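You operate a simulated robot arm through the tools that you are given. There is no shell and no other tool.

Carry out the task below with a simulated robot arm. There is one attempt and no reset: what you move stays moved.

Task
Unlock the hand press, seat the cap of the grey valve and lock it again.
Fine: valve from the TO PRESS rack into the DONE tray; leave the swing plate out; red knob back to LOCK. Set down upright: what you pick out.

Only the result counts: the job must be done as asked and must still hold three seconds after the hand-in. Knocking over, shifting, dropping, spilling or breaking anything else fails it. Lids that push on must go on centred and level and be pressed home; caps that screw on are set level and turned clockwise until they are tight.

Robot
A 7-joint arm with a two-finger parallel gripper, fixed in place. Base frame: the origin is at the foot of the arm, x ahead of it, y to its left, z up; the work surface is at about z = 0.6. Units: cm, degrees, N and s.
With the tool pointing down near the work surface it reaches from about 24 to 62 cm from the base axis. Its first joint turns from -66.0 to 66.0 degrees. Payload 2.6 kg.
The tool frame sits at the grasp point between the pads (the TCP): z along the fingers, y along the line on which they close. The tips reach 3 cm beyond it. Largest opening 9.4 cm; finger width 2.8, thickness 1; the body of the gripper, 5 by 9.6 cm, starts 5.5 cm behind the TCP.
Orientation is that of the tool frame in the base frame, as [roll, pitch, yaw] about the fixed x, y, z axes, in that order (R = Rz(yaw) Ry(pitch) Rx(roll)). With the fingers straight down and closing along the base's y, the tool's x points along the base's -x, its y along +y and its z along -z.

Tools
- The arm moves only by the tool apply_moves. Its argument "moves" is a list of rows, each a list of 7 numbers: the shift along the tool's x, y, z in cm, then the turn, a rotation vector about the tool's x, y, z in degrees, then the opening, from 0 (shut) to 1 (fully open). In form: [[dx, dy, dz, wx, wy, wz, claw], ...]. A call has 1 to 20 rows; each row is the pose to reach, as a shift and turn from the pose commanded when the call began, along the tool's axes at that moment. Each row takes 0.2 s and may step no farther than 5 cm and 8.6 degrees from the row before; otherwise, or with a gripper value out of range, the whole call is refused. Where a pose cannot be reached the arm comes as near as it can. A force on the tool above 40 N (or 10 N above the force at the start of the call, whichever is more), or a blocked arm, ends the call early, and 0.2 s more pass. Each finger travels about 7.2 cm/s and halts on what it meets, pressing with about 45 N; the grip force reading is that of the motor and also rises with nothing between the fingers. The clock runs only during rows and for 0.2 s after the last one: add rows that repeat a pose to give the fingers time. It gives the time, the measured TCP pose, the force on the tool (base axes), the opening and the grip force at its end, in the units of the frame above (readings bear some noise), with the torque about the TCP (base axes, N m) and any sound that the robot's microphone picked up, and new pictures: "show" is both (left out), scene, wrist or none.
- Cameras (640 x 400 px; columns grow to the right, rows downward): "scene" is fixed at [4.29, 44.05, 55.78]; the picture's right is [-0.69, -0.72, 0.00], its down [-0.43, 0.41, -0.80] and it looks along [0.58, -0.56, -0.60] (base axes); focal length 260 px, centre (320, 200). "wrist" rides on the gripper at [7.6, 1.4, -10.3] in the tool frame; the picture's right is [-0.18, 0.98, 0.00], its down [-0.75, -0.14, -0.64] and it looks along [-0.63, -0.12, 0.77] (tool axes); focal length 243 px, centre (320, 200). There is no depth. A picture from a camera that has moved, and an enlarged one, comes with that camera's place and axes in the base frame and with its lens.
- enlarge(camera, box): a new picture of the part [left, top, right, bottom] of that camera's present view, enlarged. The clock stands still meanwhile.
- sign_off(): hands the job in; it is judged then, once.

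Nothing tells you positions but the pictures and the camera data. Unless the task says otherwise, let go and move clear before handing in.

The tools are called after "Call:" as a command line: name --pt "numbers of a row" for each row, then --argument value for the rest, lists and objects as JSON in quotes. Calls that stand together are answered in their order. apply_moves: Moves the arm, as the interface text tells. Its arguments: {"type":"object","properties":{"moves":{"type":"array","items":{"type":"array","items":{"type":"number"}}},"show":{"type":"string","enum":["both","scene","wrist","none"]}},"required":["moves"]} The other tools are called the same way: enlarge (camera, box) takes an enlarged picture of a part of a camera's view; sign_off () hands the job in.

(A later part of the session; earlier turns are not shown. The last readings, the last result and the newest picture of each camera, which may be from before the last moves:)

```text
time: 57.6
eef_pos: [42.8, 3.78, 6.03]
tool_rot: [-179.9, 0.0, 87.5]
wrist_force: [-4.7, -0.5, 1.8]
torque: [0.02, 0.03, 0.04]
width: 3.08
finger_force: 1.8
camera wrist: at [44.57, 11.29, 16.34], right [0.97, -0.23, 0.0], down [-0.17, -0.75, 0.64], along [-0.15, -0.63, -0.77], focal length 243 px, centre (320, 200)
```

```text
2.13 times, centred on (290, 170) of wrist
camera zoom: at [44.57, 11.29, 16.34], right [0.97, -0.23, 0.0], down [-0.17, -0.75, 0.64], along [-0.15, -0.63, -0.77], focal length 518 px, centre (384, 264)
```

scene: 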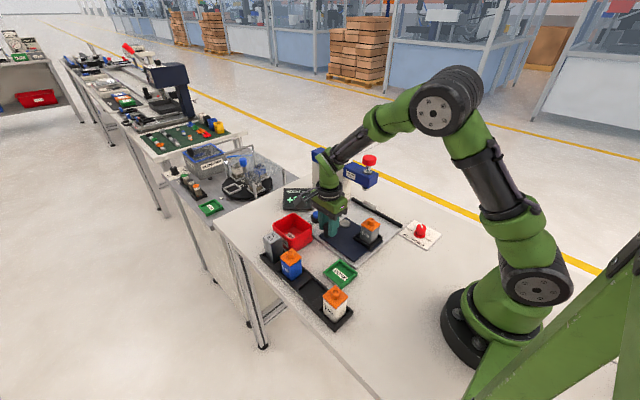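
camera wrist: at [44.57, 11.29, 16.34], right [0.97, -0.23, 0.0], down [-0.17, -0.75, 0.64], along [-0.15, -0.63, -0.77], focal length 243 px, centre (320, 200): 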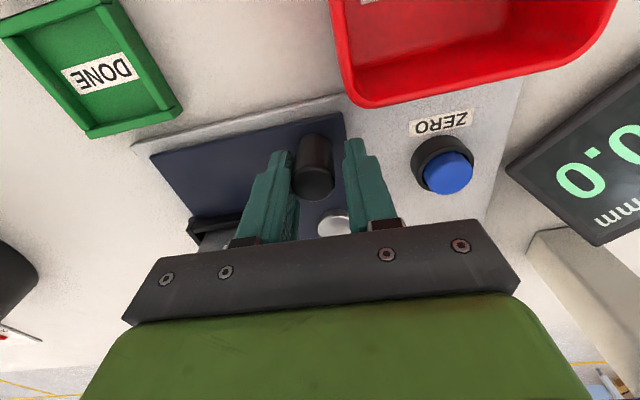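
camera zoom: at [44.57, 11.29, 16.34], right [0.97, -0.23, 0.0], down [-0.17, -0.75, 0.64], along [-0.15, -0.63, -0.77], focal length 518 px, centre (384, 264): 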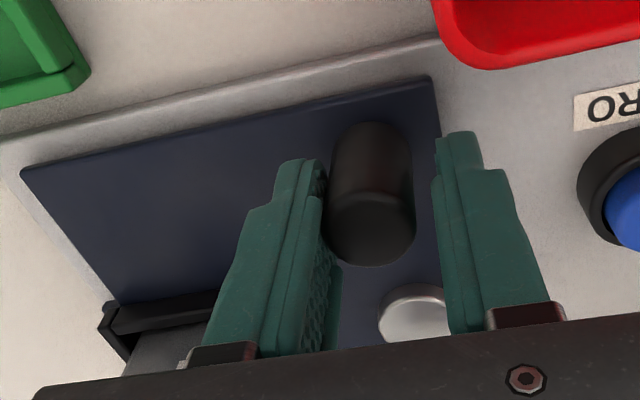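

The plate is at its out stop. I'll release the handle, lift, and then turn back to go over the valve.

Call:
apply_moves --pt "0 -0.3 0 0 0 0 0.35" --pt "0 -0.3 0 0 0 0 0.5" --pt "0 -0.3 0 0 0 0 0.6" --pt "0 -0.3 -2.5 0 0 0 0.6" --pt "0 -0.3 -5.5 0 0 0 0.6" --pt "0 -0.3 -9 0 0 0 0.7" --pt "0 -0.3 -12 0 0 0 0.8" --pt "0 -0.3 -12 0 0 0 0.8" --show "scene"

Call:
apply_moves --pt "-0.7 -0.77 0 0 0 -8.4 0.8" --pt "-1.4 -1.55 0 0 0 -16.8 0.8" --pt "-2.1 -2.32 0 0 0 -25.2 0.8" --pt "-2.8 -3.1 0 0 0 -33.6 0.8" --pt "-3.5 -3.87 0 0 0 -42 0.8" --pt "-4.2 -4.65 0 0 0 -50.4 0.8" --pt "-4.9 -5.42 0 0 0 -58.8 0.8" --pt "-5.6 -6.2 0 0 0 -67.2 0.8" --pt "-6.3 -6.97 0 0 0 -75.6 0.9" --pt "-7.0 -7.75 0 0 0 -84 1" --pt "-7.73 -8.52 0 0 0 -92.5 1" --pt "-7.73 -8.52 0 0 0 -92.5 1"

Call:
enlarge --camera "wrist" --box '[220, 60, 420, 230]'

Call:
enlarge --camera "scene" --box '[310, 150, 430, 260]'

```text
time: 59.4
eef_pos: [42.48, 3.68, 18.07]
tool_rot: [-179.8, 0.0, 87.6]
wrist_force: [-0.7, -0.3, 0.0]
torque: [-0.03, 0.01, 0.03]
width: 7.53
finger_force: 0.0
```

scene: 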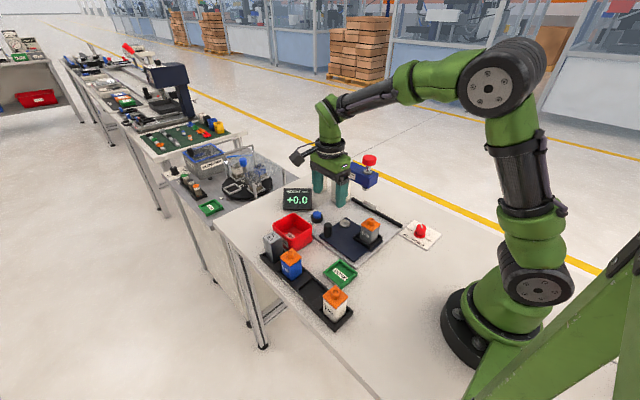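

```text
time: 62.0
eef_pos: [33.69, -3.65, 18.12]
tool_rot: [179.9, 0.0, -179.8]
wrist_force: [0.0, -1.2, 0.1]
torque: [0.03, -0.02, 0.02]
width: 9.38
finger_force: 0.1
camera wrist: at [26.1, -2.21, 28.42], right [0.18, 0.98, 0.0], down [0.76, -0.14, 0.64], along [0.63, -0.12, -0.77], focal length 243 px, centre (320, 200)
```

scene: 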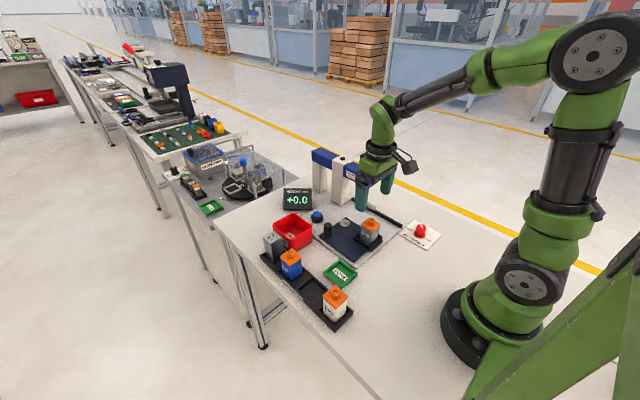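
wrist: 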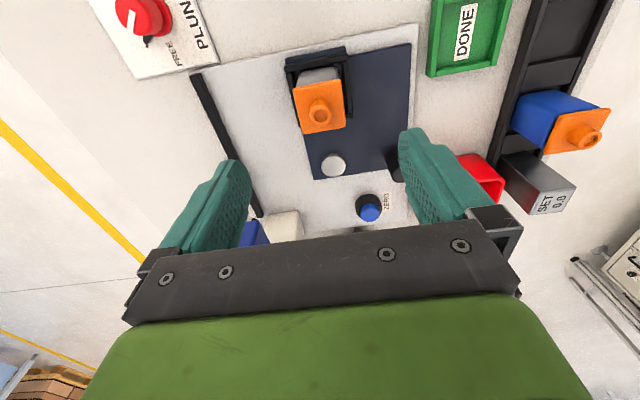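

```text
2.35 times, centred on (320, 145) of wrist
camera zoom: at [26.1, -2.21, 28.42], right [0.18, 0.98, 0.0], down [0.76, -0.14, 0.64], along [0.63, -0.12, -0.77], focal length 571 px, centre (320, 329)
```

zoom: 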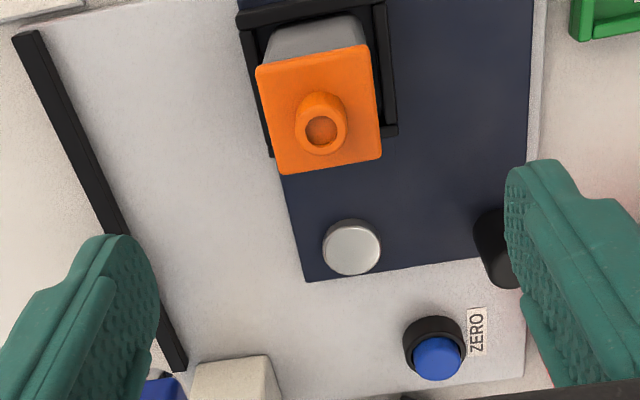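

```text
3.64 times, centred on (370, 205) of scene
camera zoom: at [4.29, 44.05, 55.78], right [-0.69, -0.72, 0.0], down [-0.43, 0.41, -0.8], along [0.58, -0.56, -0.6], focal length 946 px, centre (138, 182)
```

zoom: 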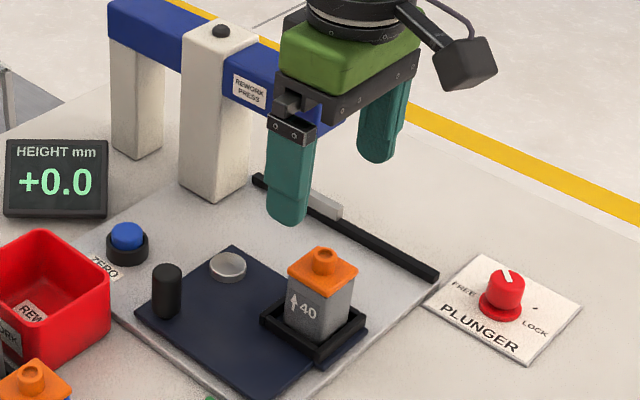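

The valve stands below the open gripper with the plate out. I'll lower around it partway and check the centring.

Call:
apply_moves --pt "0.1 0.05 3 0 0 0 1" --pt "0.2 0.05 6 0 0 0 1" --pt "0.2 0.05 9.2 0 0 0 1" --pt "0.2 0.05 9.2 0 0 0 1" --show "wrist"

Call:
enlarge --camera "wrist" --box '[220, 90, 420, 260]'

```text
time: 63.0
eef_pos: [33.59, -3.52, 8.8]
tool_rot: [-179.9, -0.1, -179.9]
wrist_force: [-0.4, 0.5, 0.1]
torque: [0.0, 0.0, -0.03]
width: 9.4
finger_force: 0.0
camera wrist: at [25.96, -2.08, 19.11], right [0.18, 0.98, 0.0], down [0.76, -0.14, 0.64], along [0.63, -0.12, -0.77], focal length 243 px, centre (320, 200)
```

wrist: 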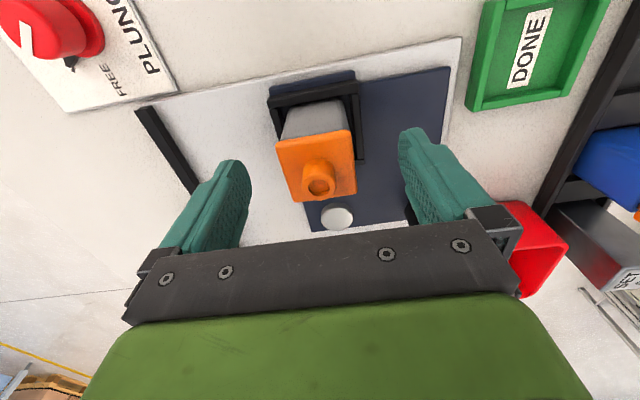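

```text
2.35 times, centred on (320, 175) of wrist
camera zoom: at [25.96, -2.08, 19.11], right [0.18, 0.98, 0.0], down [0.76, -0.14, 0.64], along [0.63, -0.12, -0.77], focal length 571 px, centre (320, 259)
```

zoom: 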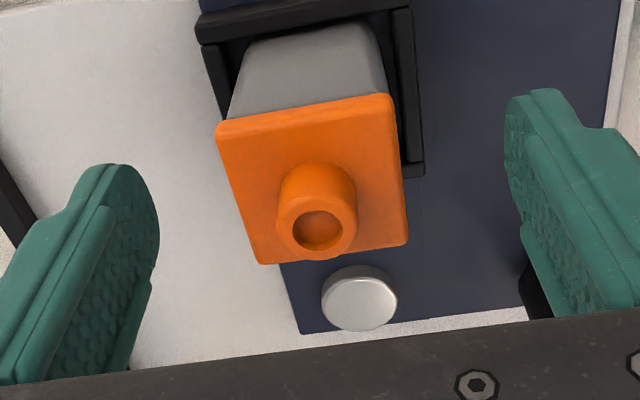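

Nearly centred; I'll shift 0.15 cm toward the base, go down to the same grip height above the rim, and close.

Call:
apply_moves --pt "0.15 0 1.2 0 0 0 1" --pt "0.15 0 2.4 0 0 0 1" --pt "0.15 0 2.4 0 0 0 0.8" --pt "0.15 0 2.4 0 0 0 0.6" --pt "0.15 0 2.4 0 0 0 0.5" --pt "0.15 0 2.4 0 0 0 0.4" --pt "0.15 0 2.4 0 0 0 0.3" --pt "0.15 0 2.4 0 0 0 0.2" --pt "0.15 0 2.4 0 0 0 0.2"

Call:
enlarge --camera "wrist" --box '[220, 60, 420, 240]'

Call:
enlarge --camera "scene" --box '[345, 205, 395, 255]'

```text
time: 65.0
eef_pos: [33.51, -3.59, 6.59]
tool_rot: [180.0, -0.2, 180.0]
wrist_force: [0.2, 0.7, 0.1]
torque: [0.01, -0.02, 0.02]
width: 4.4
finger_force: 45.0
camera wrist: at [25.76, -2.12, 16.77], right [0.18, 0.98, 0.0], down [0.76, -0.14, 0.64], along [0.63, -0.12, -0.77], focal length 243 px, centre (320, 200)
```

scene: 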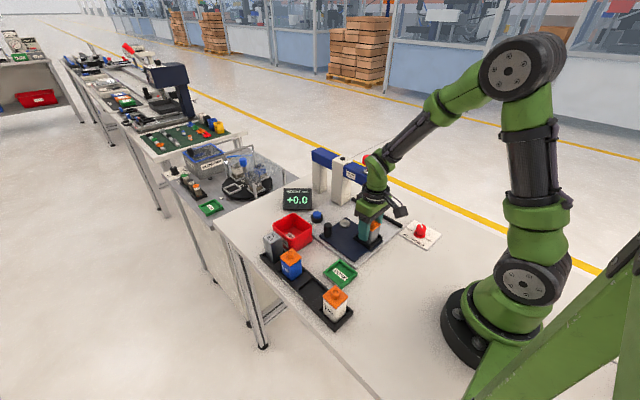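
wrist: 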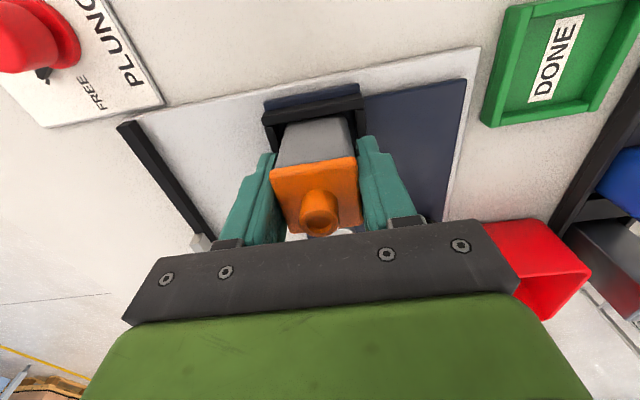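

```text
2.22 times, centred on (320, 150) of wrist
camera zoom: at [25.76, -2.12, 16.77], right [0.18, 0.98, 0.0], down [0.76, -0.14, 0.64], along [0.63, -0.12, -0.77], focal length 539 px, centre (320, 311)
```

zoom: 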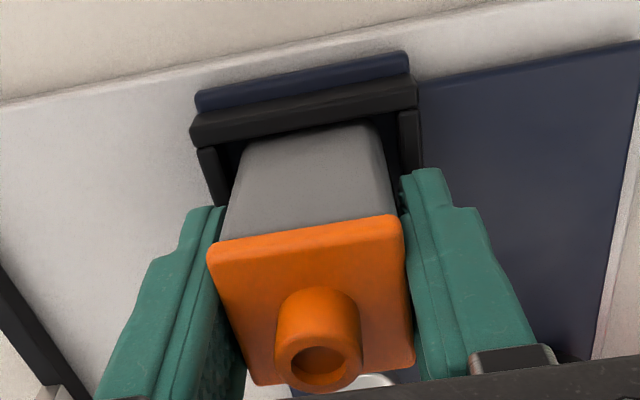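

```text
8.00 times, centred on (370, 230) of scene
camera zoom: at [4.29, 44.05, 55.78], right [-0.69, -0.72, 0.0], down [-0.43, 0.41, -0.8], along [0.58, -0.56, -0.6], focal length 2081 px, centre (-80, -40)
```

zoom: 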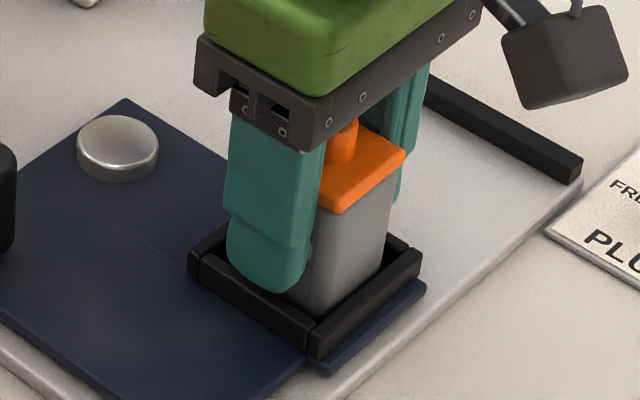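

Gripped at 4.4 cm with no load. I'll lift straight out of the nest and check the cap stays seated.

Call:
apply_moves --pt "0 0 -0.4 0 0 0 0.2" --pt "0 0 -1.0 0 0 0 0.2" --pt "0 0 -2 0 0 0 0.2" --pt "0 0 -4 0 0 0 0.2" --pt "0 0 -7 0 0 0 0.2" --pt "0 0 -7 0 0 0 0.2"

Call:
enlarge --camera "scene" --box '[345, 170, 405, 230]'

Call:
enlarge --camera "wrist" --box '[220, 60, 420, 240]'

```text
time: 66.4
eef_pos: [33.29, -3.53, 13.51]
tool_rot: [-179.9, -0.2, -180.0]
wrist_force: [-0.7, 0.3, -1.0]
torque: [0.0, -0.01, 0.0]
width: 4.38
finger_force: 44.6
camera wrist: at [25.72, -2.13, 23.82], right [0.18, 0.98, 0.0], down [0.76, -0.14, 0.64], along [0.63, -0.12, -0.77], focal length 243 px, centre (320, 200)
```

scene: 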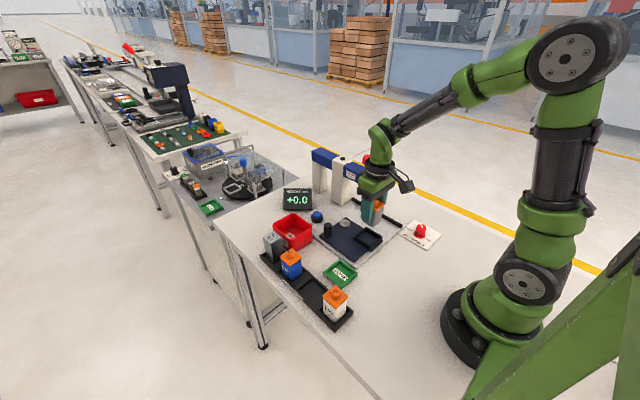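
wrist: 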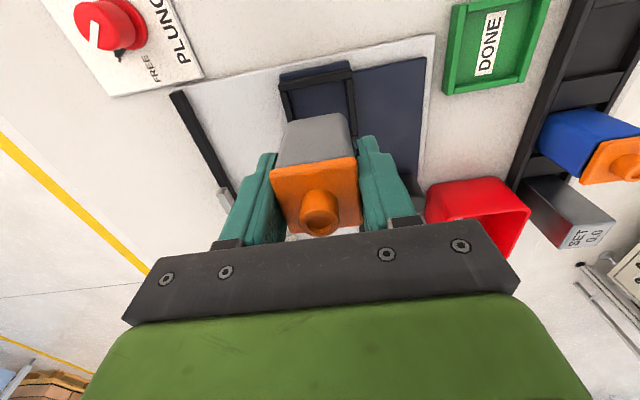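

```text
6.67 times, centred on (375, 200) of scene
camera zoom: at [4.29, 44.05, 55.78], right [-0.69, -0.72, 0.0], down [-0.43, 0.41, -0.8], along [0.58, -0.56, -0.6], focal length 1734 px, centre (-47, 200)
```

zoom: 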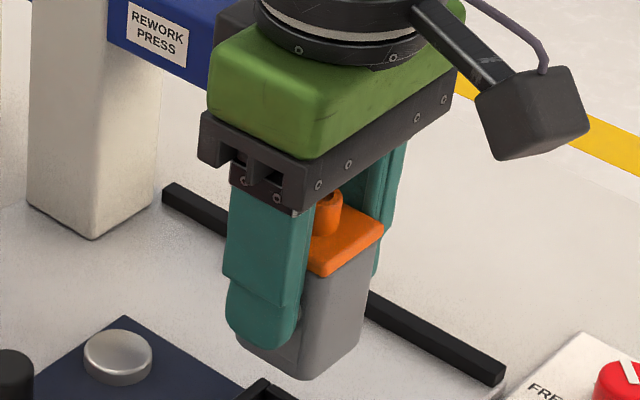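

```text
2.22 times, centred on (320, 150) of wrist
camera zoom: at [25.72, -2.13, 23.82], right [0.18, 0.98, 0.0], down [0.76, -0.14, 0.64], along [0.63, -0.12, -0.77], focal length 539 px, centre (320, 311)
```

zoom: 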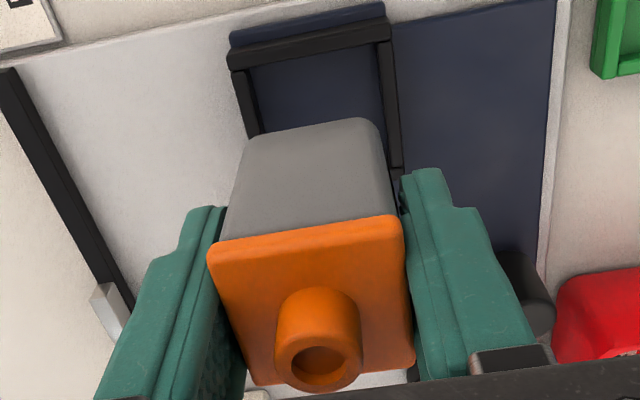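

The valve is lifted cleanly with its cap seated. I'll carry it over to the DONE tray and hover for a look.

Call:
apply_moves --pt "0.6 3.4 0 0 0 0 0.2" --pt "1.2 6.9 0 0 0 0 0.2" --pt "1.8 10.3 0 0 0 0 0.2" --pt "2.45 13.75 0 0 0 0 0.2" --pt "2.45 13.75 2.5 0 0 0 0.2" --pt "2.45 13.75 2.5 0 0 0 0.2"

Call:
enlarge --camera "wrist" --box '[200, 20, 420, 200]'

Call:
enlarge --camera "scene" --box '[310, 210, 390, 300]'

```text
time: 67.8
eef_pos: [30.81, 10.04, 10.98]
tool_rot: [-179.9, -0.3, -180.0]
wrist_force: [-0.8, 0.3, -1.1]
torque: [0.01, -0.01, 0.01]
width: 4.4
finger_force: 44.9
camera wrist: at [23.21, 11.65, 21.29], right [0.18, 0.98, 0.0], down [0.76, -0.14, 0.64], along [0.63, -0.12, -0.77], focal length 243 px, centre (320, 200)
```

scene: 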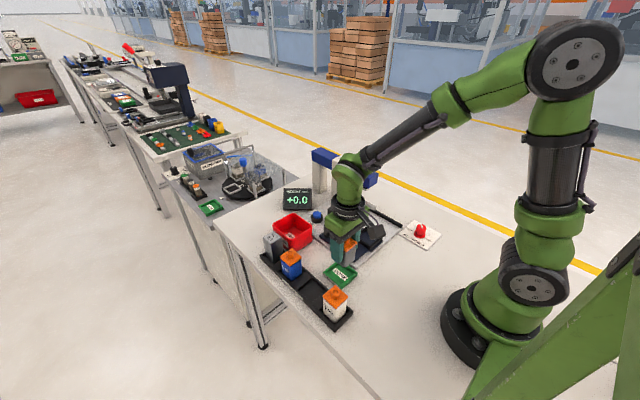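
wrist: 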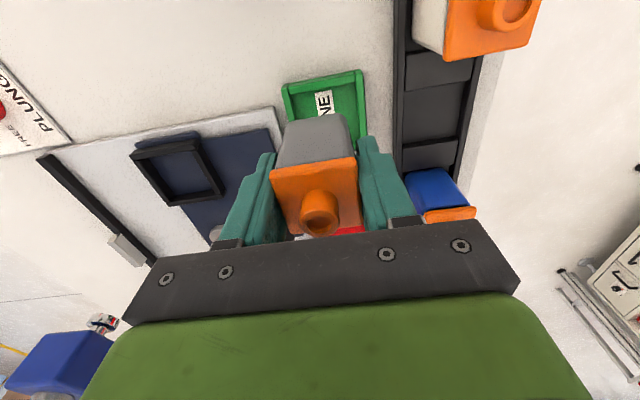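

```text
2.22 times, centred on (310, 110) of wrist
camera zoom: at [23.21, 11.65, 21.29], right [0.18, 0.98, 0.0], down [0.76, -0.14, 0.64], along [0.63, -0.12, -0.77], focal length 539 px, centre (342, 400)
```

zoom: 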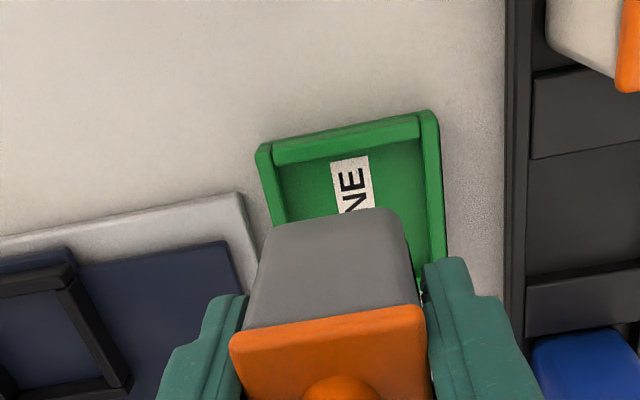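

```text
4.44 times, centred on (350, 255) of scene
camera zoom: at [4.29, 44.05, 55.78], right [-0.69, -0.72, 0.0], down [-0.43, 0.41, -0.8], along [0.58, -0.56, -0.6], focal length 1156 px, centre (187, -44)
```

zoom: 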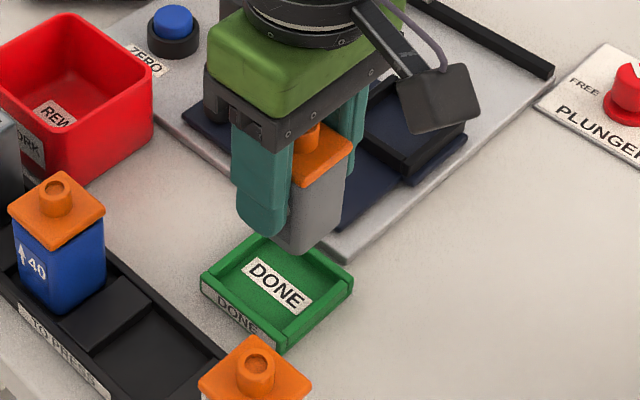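

The tray centre is about (31.0,10.6), so I need a 0.5 cm shift in +y. I'll shift and lower closer, then compare edges.

Call:
apply_moves --pt "0 0.25 1 0 0 0 0.2" --pt "0 0.5 2 0 0 0 0.2" --pt "0 0.5 3.2 0 0 0 0.2" --pt "0 0.5 3.2 0 0 0 0.2"

Call:
enlarge --camera "wrist" --box '[240, 40, 400, 170]'

Call:
enlarge --camera "scene" --box '[315, 235, 375, 295]'

```text
time: 68.8
eef_pos: [30.82, 10.66, 7.7]
tool_rot: [179.9, -0.3, 179.9]
wrist_force: [-0.6, 0.5, -1.0]
torque: [-0.02, 0.0, 0.01]
width: 4.39
finger_force: 45.3
camera wrist: at [23.27, 12.15, 18.12], right [0.18, 0.98, 0.0], down [0.76, -0.14, 0.64], along [0.63, -0.12, -0.77], focal length 243 px, centre (320, 200)
```

scene: 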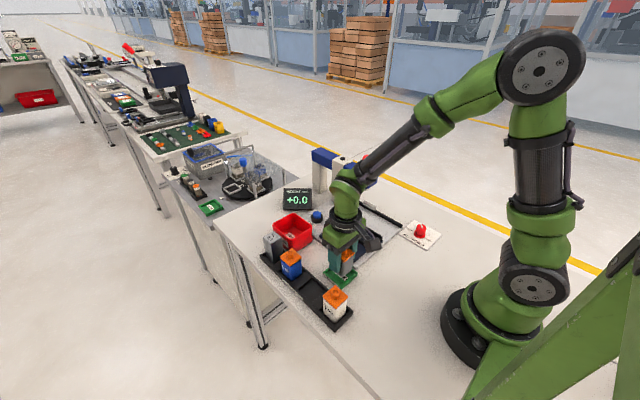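
wrist: 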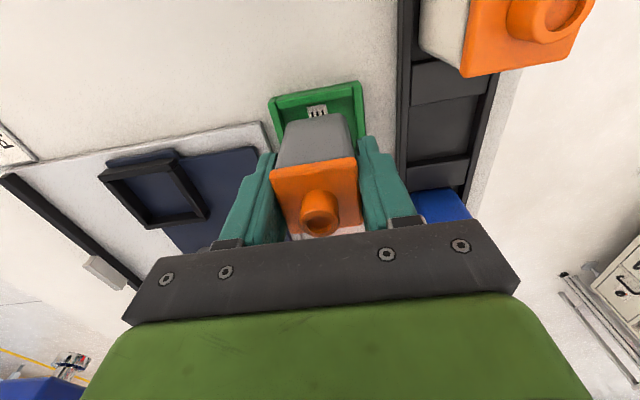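

```text
3.08 times, centred on (320, 105) of wrist
camera zoom: at [23.27, 12.15, 18.12], right [0.18, 0.98, 0.0], down [0.76, -0.14, 0.64], along [0.63, -0.12, -0.77], focal length 746 px, centre (320, 492)
```

zoom: 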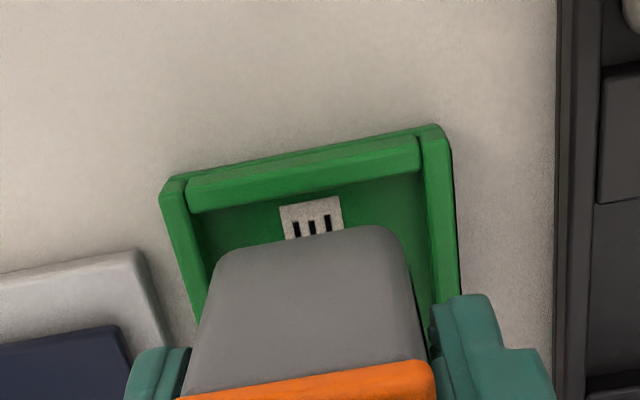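

```text
6.67 times, centred on (345, 265) of scene
camera zoom: at [4.3, 44.05, 55.78], right [-0.69, -0.72, 0.0], down [-0.43, 0.41, -0.8], along [0.58, -0.56, -0.6], focal length 1734 px, centre (153, -233)
```

zoom: 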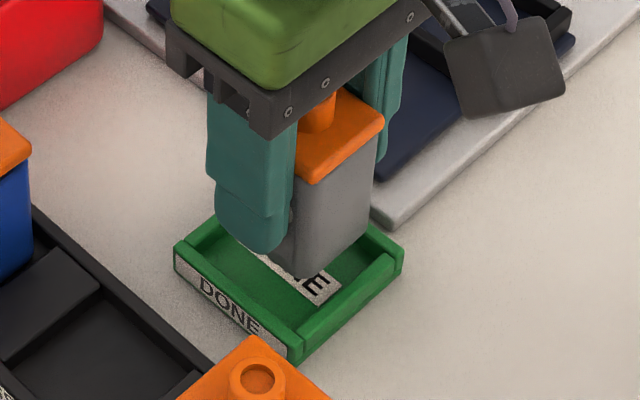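

Close: I'll shift 0.12 toward the base and 0.07 in +y, and lower to rim level.

Call:
apply_moves --pt "0.12 0.07 0.6 0 0 0 0.2" --pt "0.12 0.07 1.2 0 0 0 0.2" --pt "0.12 0.07 1.2 0 0 0 0.2"

Call:
enlarge --camera "wrist" --box '[250, 60, 390, 170]'

Call:
enlarge --camera "scene" --box '[320, 245, 370, 295]'

```text
time: 69.6
eef_pos: [30.77, 10.76, 6.55]
tool_rot: [-180.0, -0.2, 180.0]
wrist_force: [0.3, -0.1, -0.7]
torque: [-0.01, 0.03, 0.02]
width: 4.38
finger_force: 45.0
camera wrist: at [23.15, 12.22, 16.9], right [0.18, 0.98, 0.0], down [0.76, -0.14, 0.64], along [0.63, -0.12, -0.77], focal length 243 px, centre (320, 200)
```

scene: 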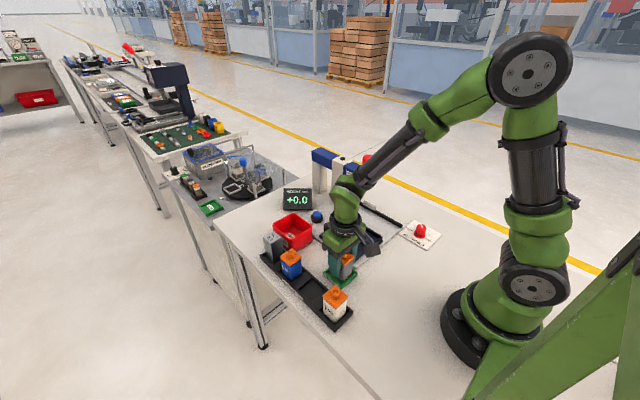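
wrist: 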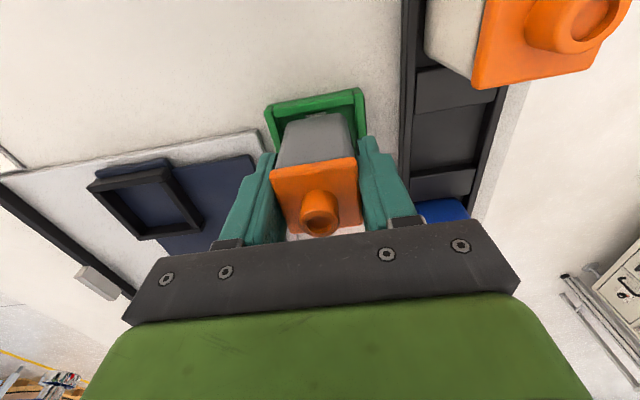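

```text
3.64 times, centred on (320, 115) of wrist
camera zoom: at [23.15, 12.22, 16.9], right [0.18, 0.98, 0.0], down [0.76, -0.14, 0.64], along [0.63, -0.12, -0.77], focal length 882 px, centre (320, 509)
```

zoom: 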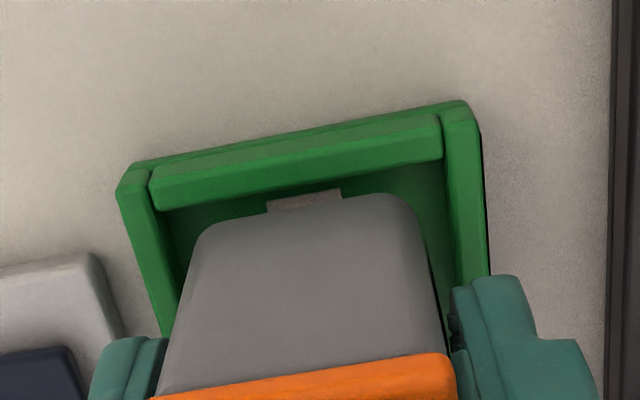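

```text
8.00 times, centred on (345, 270) of scene
camera zoom: at [4.29, 44.05, 55.78], right [-0.69, -0.72, 0.0], down [-0.43, 0.41, -0.8], along [0.58, -0.56, -0.6], focal length 2081 px, centre (120, -360)
```

zoom: 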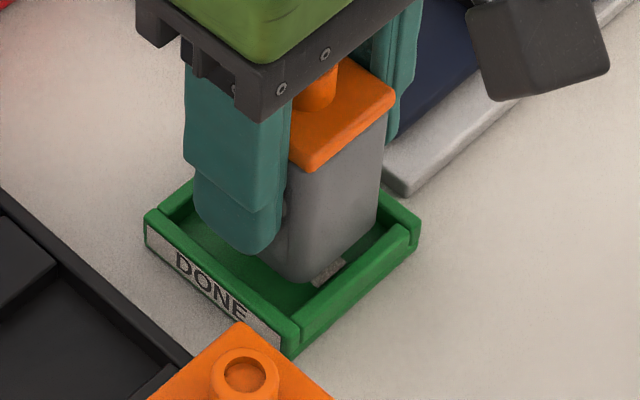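

Well centred on all sides. I'll lower it to the tray floor in small steps, watching for contact.

Call:
apply_moves --pt "0.03 0 0.3 0 0 0 0.2" --pt "0.03 0 0.6 0 0 0 0.2" --pt "0.03 0 0.8 0 0 0 0.2" --pt "0.03 0 0.8 0 0 0 0.2"

Call:
enlarge --camera "scene" --box '[320, 245, 370, 295]'

Call:
enlarge --camera "wrist" --box '[250, 60, 390, 170]'

```text
time: 70.6
eef_pos: [30.8, 10.86, 5.74]
tool_rot: [180.0, -0.2, -179.9]
wrist_force: [0.0, 0.3, -0.7]
torque: [0.02, 0.02, 0.01]
width: 4.36
finger_force: 45.3
camera wrist: at [23.11, 12.21, 16.1], right [0.18, 0.98, 0.0], down [0.76, -0.14, 0.64], along [0.63, -0.12, -0.77], focal length 243 px, centre (320, 200)
```

scene: 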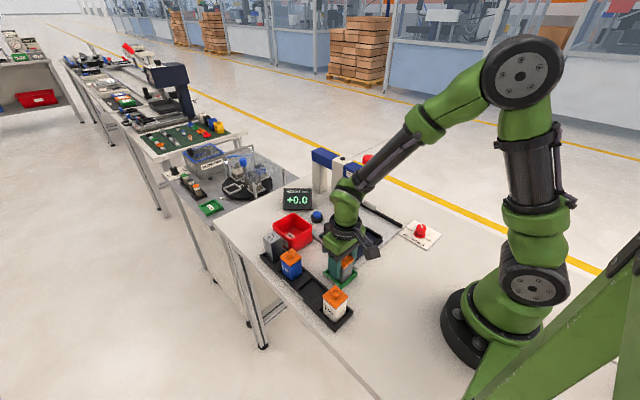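
wrist: 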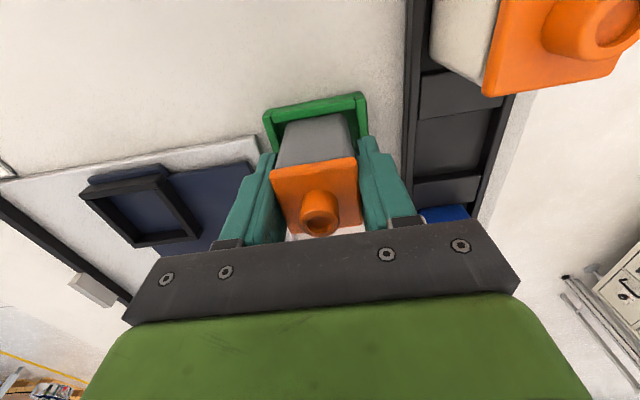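

```text
8.00 times, centred on (345, 270) of scene
camera zoom: at [4.29, 44.05, 55.78], right [-0.69, -0.72, 0.0], down [-0.43, 0.41, -0.8], along [0.58, -0.56, -0.6], focal length 2081 px, centre (120, -360)
```

zoom: 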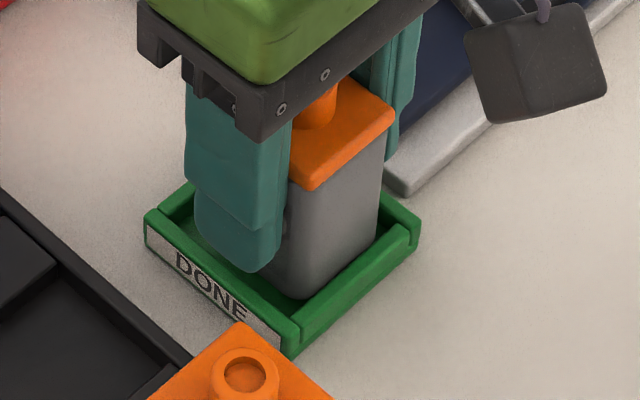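

```text
3.64 times, centred on (320, 115) of wrist
camera zoom: at [23.11, 12.21, 16.1], right [0.18, 0.98, 0.0], down [0.76, -0.14, 0.64], along [0.63, -0.12, -0.77], focal length 882 px, centre (320, 509)
```

zoom: 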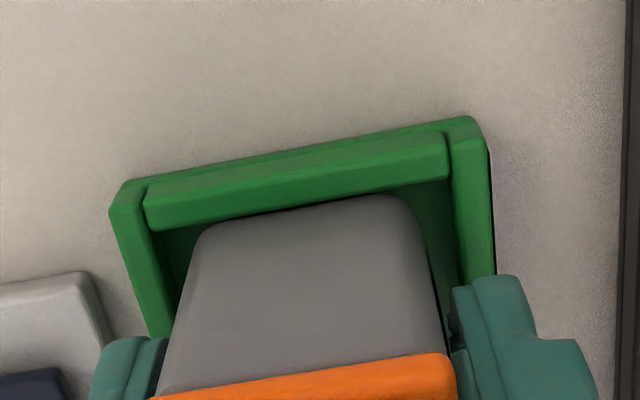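

No contact yet. I'll continue down in 0.1 cm steps.

Call:
apply_moves --pt "0 0 0.1 0 0 0 0.2" --pt "0 0 0.2 0 0 0 0.2" --pt "0 0 0.2 0 0 0 0.2" --show "none"

```text
time: 71.4
eef_pos: [30.73, 10.71, 5.69]
tool_rot: [-180.0, -0.2, -179.9]
wrist_force: [0.8, 0.4, -0.7]
torque: [-0.01, -0.01, 0.03]
width: 4.39
finger_force: 44.8
```

Call:
apply_moves --pt "0 0 0.1 0 0 0 0.2" --pt "0 0 0.2 0 0 0 0.2" --pt "0 0 0.2 0 0 0 0.2" --show "none"

```text
time: 72.2
eef_pos: [30.73, 10.82, 5.4]
tool_rot: [-180.0, -0.1, 180.0]
wrist_force: [-6.3, -2.1, 20.7]
torque: [-0.13, 0.36, 0.01]
width: 4.42
finger_force: 45.2
```

Contact at about 21 N with the same signature as in the nest. I'll verify the picture, then ease and open.

Call:
enlarge --camera "scene" --box '[320, 245, 370, 295]'

Call:
apply_moves --pt "0 0 -0.15 0 0 0 0.2" --pt "0 0 -0.15 0 0 0 0.3" --pt "0 0 -0.15 0 0 0 0.5" --pt "0 0 -0.15 0 0 0 0.65" --pt "0 0 -0.15 0 0 0 0.75" --pt "0 0 -0.15 0 0 0 0.75"

Call:
enlarge --camera "scene" --box '[320, 245, 370, 295]'

Call:
enlarge --camera "wrist" --box '[230, 60, 410, 240]'

```text
8.00 times, centred on (345, 270) of scene
camera zoom: at [4.29, 44.04, 55.78], right [-0.69, -0.72, 0.0], down [-0.43, 0.41, -0.8], along [0.58, -0.56, -0.6], focal length 2081 px, centre (120, -360)
```

zoom: 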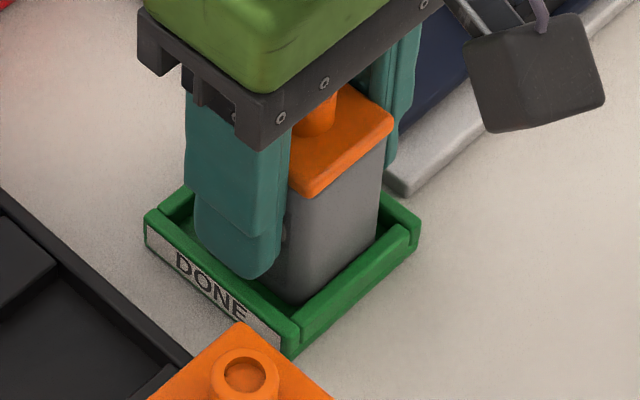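

```text
time: 73.6
eef_pos: [30.83, 10.75, 5.53]
tool_rot: [-179.9, -0.2, -179.9]
wrist_force: [0.8, 0.3, 0.1]
torque: [0.0, 0.0, -0.02]
width: 7.04
finger_force: 0.1
camera wrist: at [23.11, 12.2, 15.86], right [0.18, 0.98, 0.0], down [0.76, -0.14, 0.64], along [0.63, -0.12, -0.77], focal length 243 px, centre (320, 200)
```

scene: 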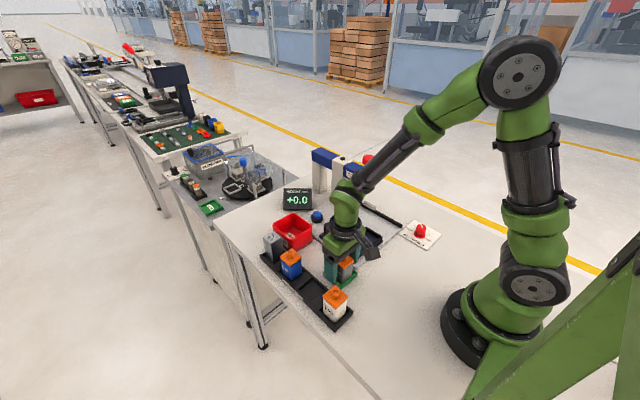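
wrist: 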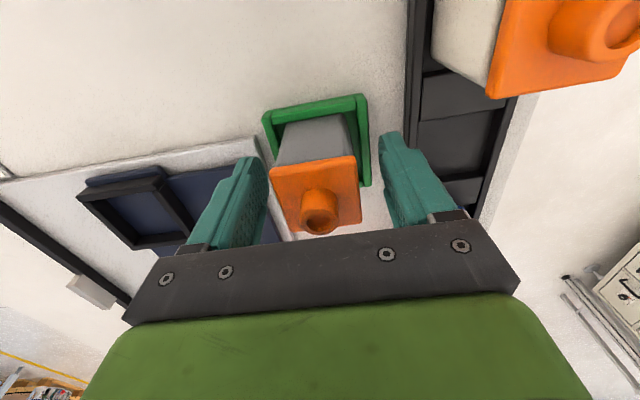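

```text
8.00 times, centred on (345, 270) of scene
camera zoom: at [4.29, 44.05, 55.78], right [-0.69, -0.72, 0.0], down [-0.43, 0.41, -0.8], along [0.58, -0.56, -0.6], focal length 2081 px, centre (120, -360)
```

zoom: 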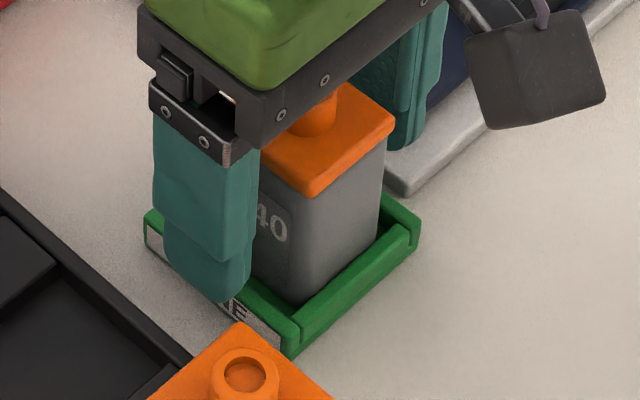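

```text
2.22 times, centred on (320, 150) of wrist
camera zoom: at [23.11, 12.2, 15.86], right [0.18, 0.98, 0.0], down [0.76, -0.14, 0.64], along [0.63, -0.12, -0.77], focal length 539 px, centre (320, 311)
```

zoom: 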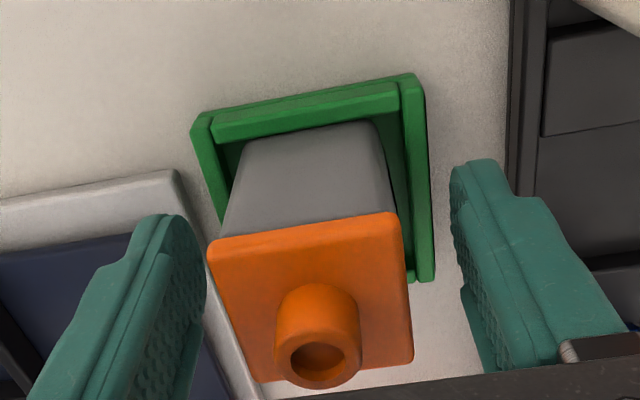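

The valve stands upright inside the DONE tray. I'll lift straight up, then go back to the red lock knob.

Call:
apply_moves --pt "0 0 -2 0 0 0 0.75" --pt "0 0 -5 0 0 0 0.75" --pt "0 0 -9 0 0 0 0.75" --pt "0 0 -13 0 0 0 0.75" --pt "1 -4 -13 0 0 -3 0.75" --pt "2 -8.5 -13 0 0 -6 0.75" --pt "3 -13 -13 0 0 -9 0.75" --pt "4 -17.5 -13 0 0 -12 0.75" --pt "5 -22 -12 0 0 -15 0.75" --pt "6 -26 -10 0 0 -18 0.75" --pt "6.35 -28.25 -8.5 0 0 -20 0.75" --pt "6.35 -28.25 -8.5 0 0 -20 0.75"

Call:
enlarge --camera "scene" --box '[250, 150, 450, 340]'

Call:
enlarge --camera "wrist" --box '[220, 40, 420, 220]'

```text
time: 76.2
eef_pos: [24.28, -17.51, 13.99]
tool_rot: [180.0, 0.0, -159.8]
wrist_force: [0.3, -0.2, 0.3]
torque: [-0.03, 0.02, 0.0]
width: 7.03
finger_force: 0.1
camera wrist: at [16.68, -18.77, 24.36], right [-0.16, 0.99, 0.0], down [0.76, 0.13, 0.64], along [0.63, 0.11, -0.77], focal length 243 px, centre (320, 200)
```

scene: 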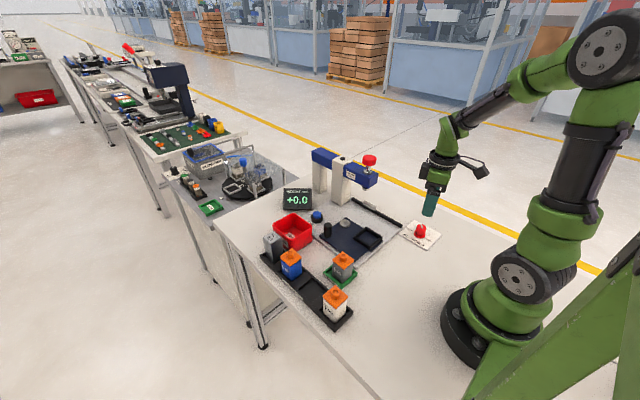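
wrist: 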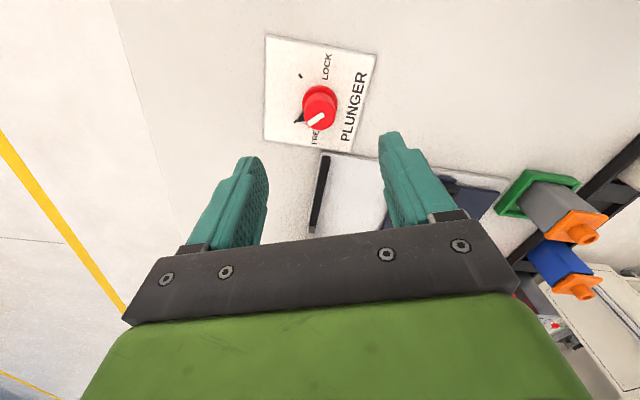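

```text
2.11 times, centred on (350, 245) of scene
camera zoom: at [4.3, 44.05, 55.78], right [-0.69, -0.72, 0.0], down [-0.43, 0.41, -0.8], along [0.58, -0.56, -0.6], focal length 548 px, centre (257, 105)
```

zoom: 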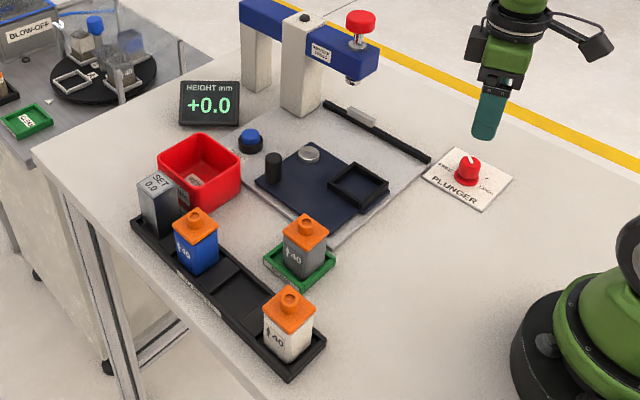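

```text
2.22 times, centred on (320, 130) of wrist
camera zoom: at [16.68, -18.77, 24.36], right [-0.16, 0.99, 0.0], down [0.76, 0.13, 0.64], along [0.63, 0.11, -0.77], focal length 539 px, centre (320, 356)
```

zoom: 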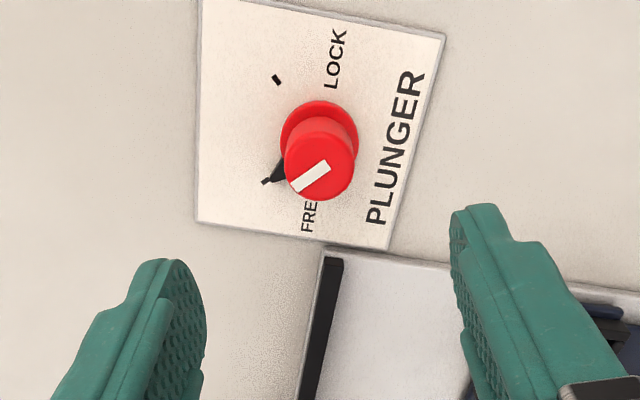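

The grey valve stands in the DONE tray, and the gripper is right above the knob. I'll descend and grip it.

Call:
apply_moves --pt "0 0 3 0 0 0 0.65" --pt "0 0 6 0 0 0 0.6" --pt "0 0 9.0 0 0 0 0.6" --pt "0 0 9.0 0 0 0 0.45" --pt "0 0 9.0 0 0 0 0.3" --pt "0 0 9.0 0 0 0 0.2" --pt "0 0 9.0 0 0 0 0.0" --pt "0 0 9.0 0 0 0 0.0" --show "wrist"

Call:
enlarge --camera "wrist" --box '[240, 60, 400, 230]'

```text
time: 78.0
eef_pos: [24.26, -17.57, 4.95]
tool_rot: [179.9, -0.2, -160.0]
wrist_force: [6.3, -8.9, -20.6]
torque: [-0.12, -0.58, -0.11]
width: 2.71
finger_force: 45.0
camera wrist: at [16.65, -18.82, 15.28], right [-0.16, 0.99, 0.0], down [0.76, 0.13, 0.64], along [0.63, 0.1, -0.77], focal length 243 px, centre (320, 200)
```

wrist: 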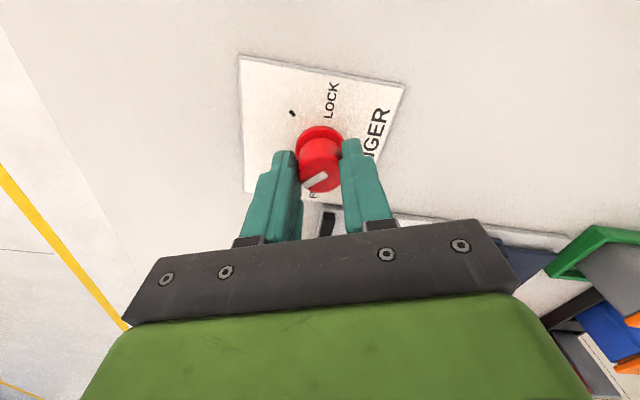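

```text
2.35 times, centred on (320, 145) of wrist
camera zoom: at [16.65, -18.82, 15.28], right [-0.16, 0.99, 0.0], down [0.76, 0.13, 0.64], along [0.63, 0.1, -0.77], focal length 571 px, centre (320, 329)
```

zoom: 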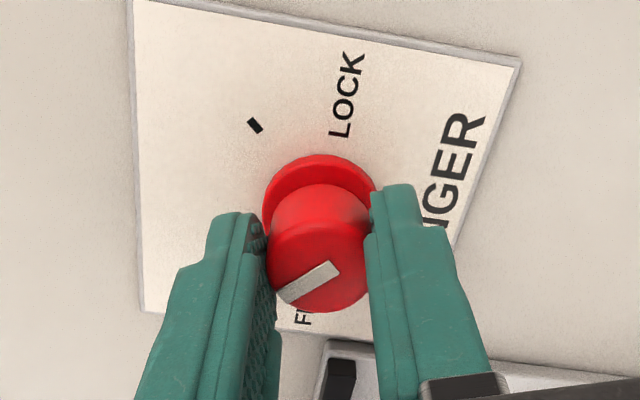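

The knob is held and now well centred on its axis. I'll turn clockwise toward LOCK in steps.

Call:
apply_moves --pt "0 0 0.1 0 0 0 0" --pt "0 0 0.1 0 0 6 0" --pt "0 0 0.1 0 0 12 0" --pt "0 0 0.1 0 0 18 0" --pt "0 0 0.1 0 0 18 0" --show "none"

```text
time: 79.2
eef_pos: [24.49, -17.51, 4.99]
tool_rot: [-179.9, -0.2, -178.2]
wrist_force: [-15.7, -1.9, 21.8]
torque: [-0.29, 0.4, 0.0]
width: 2.69
finger_force: 45.0
```

18° turned; I'll relieve the side and vertical load slightly and keep turning.

Call:
apply_moves --pt "0.1 0 -0.08 0 0 0 0" --pt "0.1 0 -0.08 0 0 6 0" --pt "0.1 0 -0.08 0 0 12 0" --pt "0.1 0 -0.08 0 0 18 0" --pt "0.1 0 -0.08 0 0 18 0" --show "none"

```text
time: 80.4
eef_pos: [24.38, -17.56, 5.08]
tool_rot: [-179.9, -0.1, 164.2]
wrist_force: [16.8, -8.0, -35.6]
torque: [-0.05, -0.34, 0.01]
width: 2.7
finger_force: 44.8
```

36° turned. The grip is stiff, so I'll use smaller corrections and continue.

Call:
apply_moves --pt "-0.05 -0.01 0.05 0 0 0 0" --pt "-0.05 -0.01 0.05 0 0 4 0" --pt "-0.05 -0.01 0.05 0 0 8 0" --pt "-0.05 -0.01 0.05 0 0 12 0" --pt "-0.05 -0.01 0.05 0 0 12 0" --show "wrist"

```text
time: 81.6
eef_pos: [24.35, -17.47, 4.98]
tool_rot: [-179.9, -0.2, 152.0]
wrist_force: [6.0, 12.0, 4.1]
torque: [-0.08, -0.68, 0.0]
width: 2.68
finger_force: 44.6
camera wrist: at [18.3, -12.61, 15.32], right [0.62, 0.78, 0.0], down [0.6, -0.48, 0.64], along [0.5, -0.4, -0.77], focal length 243 px, centre (320, 200)
```

wrist: 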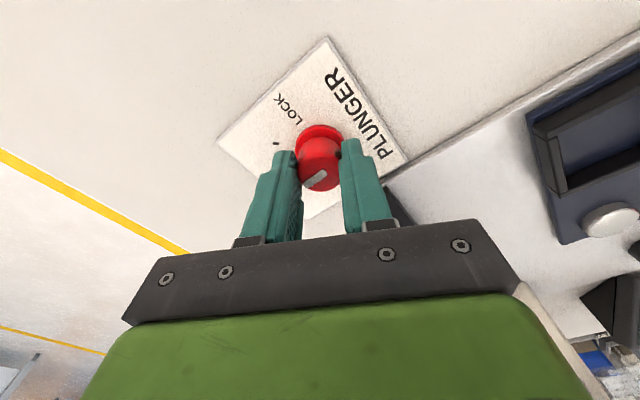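

48° turned with small loads. I'll continue.

Call:
apply_moves --pt "0 0.03 0 0 0 4 0" --pt "0 0.03 0 0 0 8 0" --pt "0 0.03 0 0 0 12 0" --pt "0 0.03 0 0 0 16 0" --pt "0 0.03 0 0 0 16 0" --show "none"

```text
time: 82.8
eef_pos: [24.44, -17.44, 5.06]
tool_rot: [-179.8, -0.2, 135.9]
wrist_force: [9.3, 16.6, 4.4]
torque: [0.59, 0.13, 0.03]
width: 2.68
finger_force: 44.8
```

64° turned. I'll continue with a small correction.

Call:
apply_moves --pt "0.01 0.05 0 0 0 0 0" --pt "0.01 0.05 0 0 0 4 0" --pt "0.01 0.05 0 0 0 8 0" --pt "0.01 0.05 0 0 0 12 0" --pt "0.01 0.05 0 0 0 16 0" --pt "0.01 0.05 0 0 0 16 0"

Call:
enlarge --camera "wrist" --box '[240, 60, 400, 230]'

Call:
enlarge --camera "scene" --box '[310, 140, 450, 260]'

```text
time: 84.2
eef_pos: [24.37, -17.46, 5.06]
tool_rot: [-179.8, -0.1, 119.9]
wrist_force: [9.5, 16.6, 7.2]
torque: [1.12, 0.09, 0.05]
width: 2.69
finger_force: 44.7
camera wrist: at [21.83, -10.07, 15.31], right [0.94, 0.33, 0.0], down [0.26, -0.72, 0.64], along [0.21, -0.61, -0.77], focal length 243 px, centre (320, 200)
```

scene: 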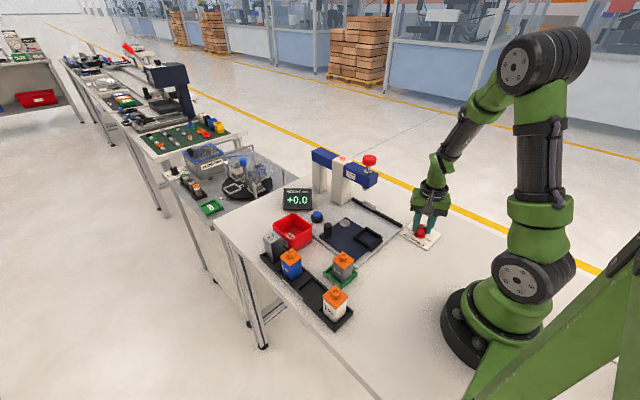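
wrist: 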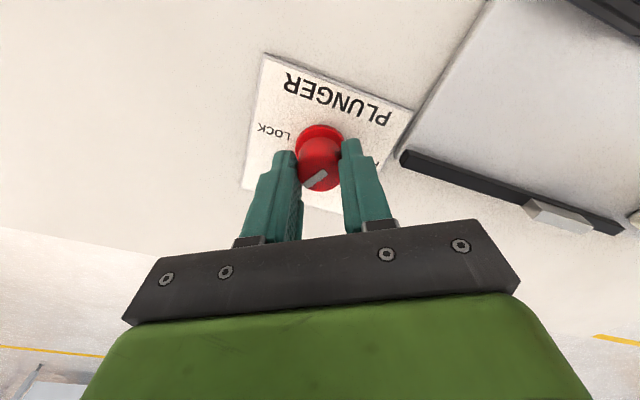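

```text
2.35 times, centred on (320, 145) of wrist
camera zoom: at [21.83, -10.07, 15.31], right [0.94, 0.33, 0.0], down [0.26, -0.72, 0.64], along [0.21, -0.61, -0.77], focal length 571 px, centre (320, 329)
```

zoom: 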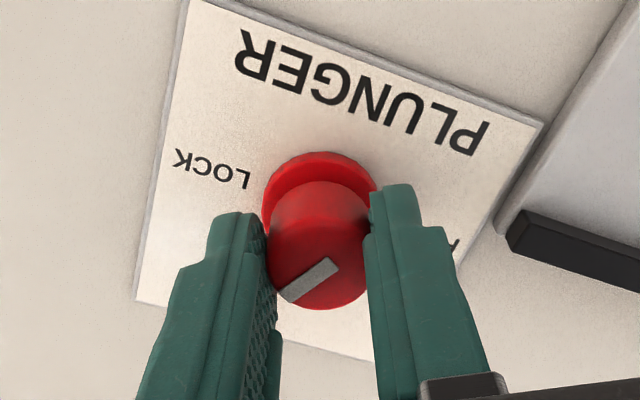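

```text
3.33 times, centred on (380, 200) of scene
camera zoom: at [4.29, 44.05, 55.78], right [-0.69, -0.72, 0.0], down [-0.43, 0.41, -0.8], along [0.58, -0.56, -0.6], focal length 867 px, centre (120, 200)
```

zoom: 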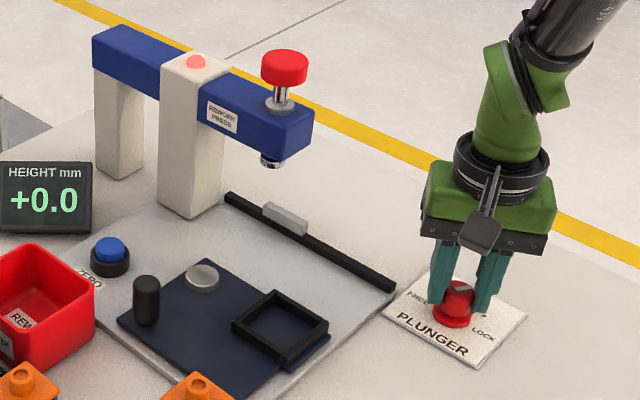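

The lock lamp is lit again. I'll finish the last ~9° to bring the pointer fully onto LOCK.

Call:
apply_moves --pt "0.02 0.03 0 0 0 0 0" --pt "0.02 0.03 0 0 0 3 0" --pt "0.02 0.03 0 0 0 6 0" --pt "0.02 0.03 0 0 0 9 0" --pt "0.02 0.03 0 0 0 9 0" --show "none"

```text
time: 85.4
eef_pos: [24.52, -17.39, 5.07]
tool_rot: [-180.0, -0.1, 111.0]
wrist_force: [1.5, 21.3, 19.6]
torque: [-0.12, -0.41, -0.04]
width: 2.66
finger_force: 44.5
```

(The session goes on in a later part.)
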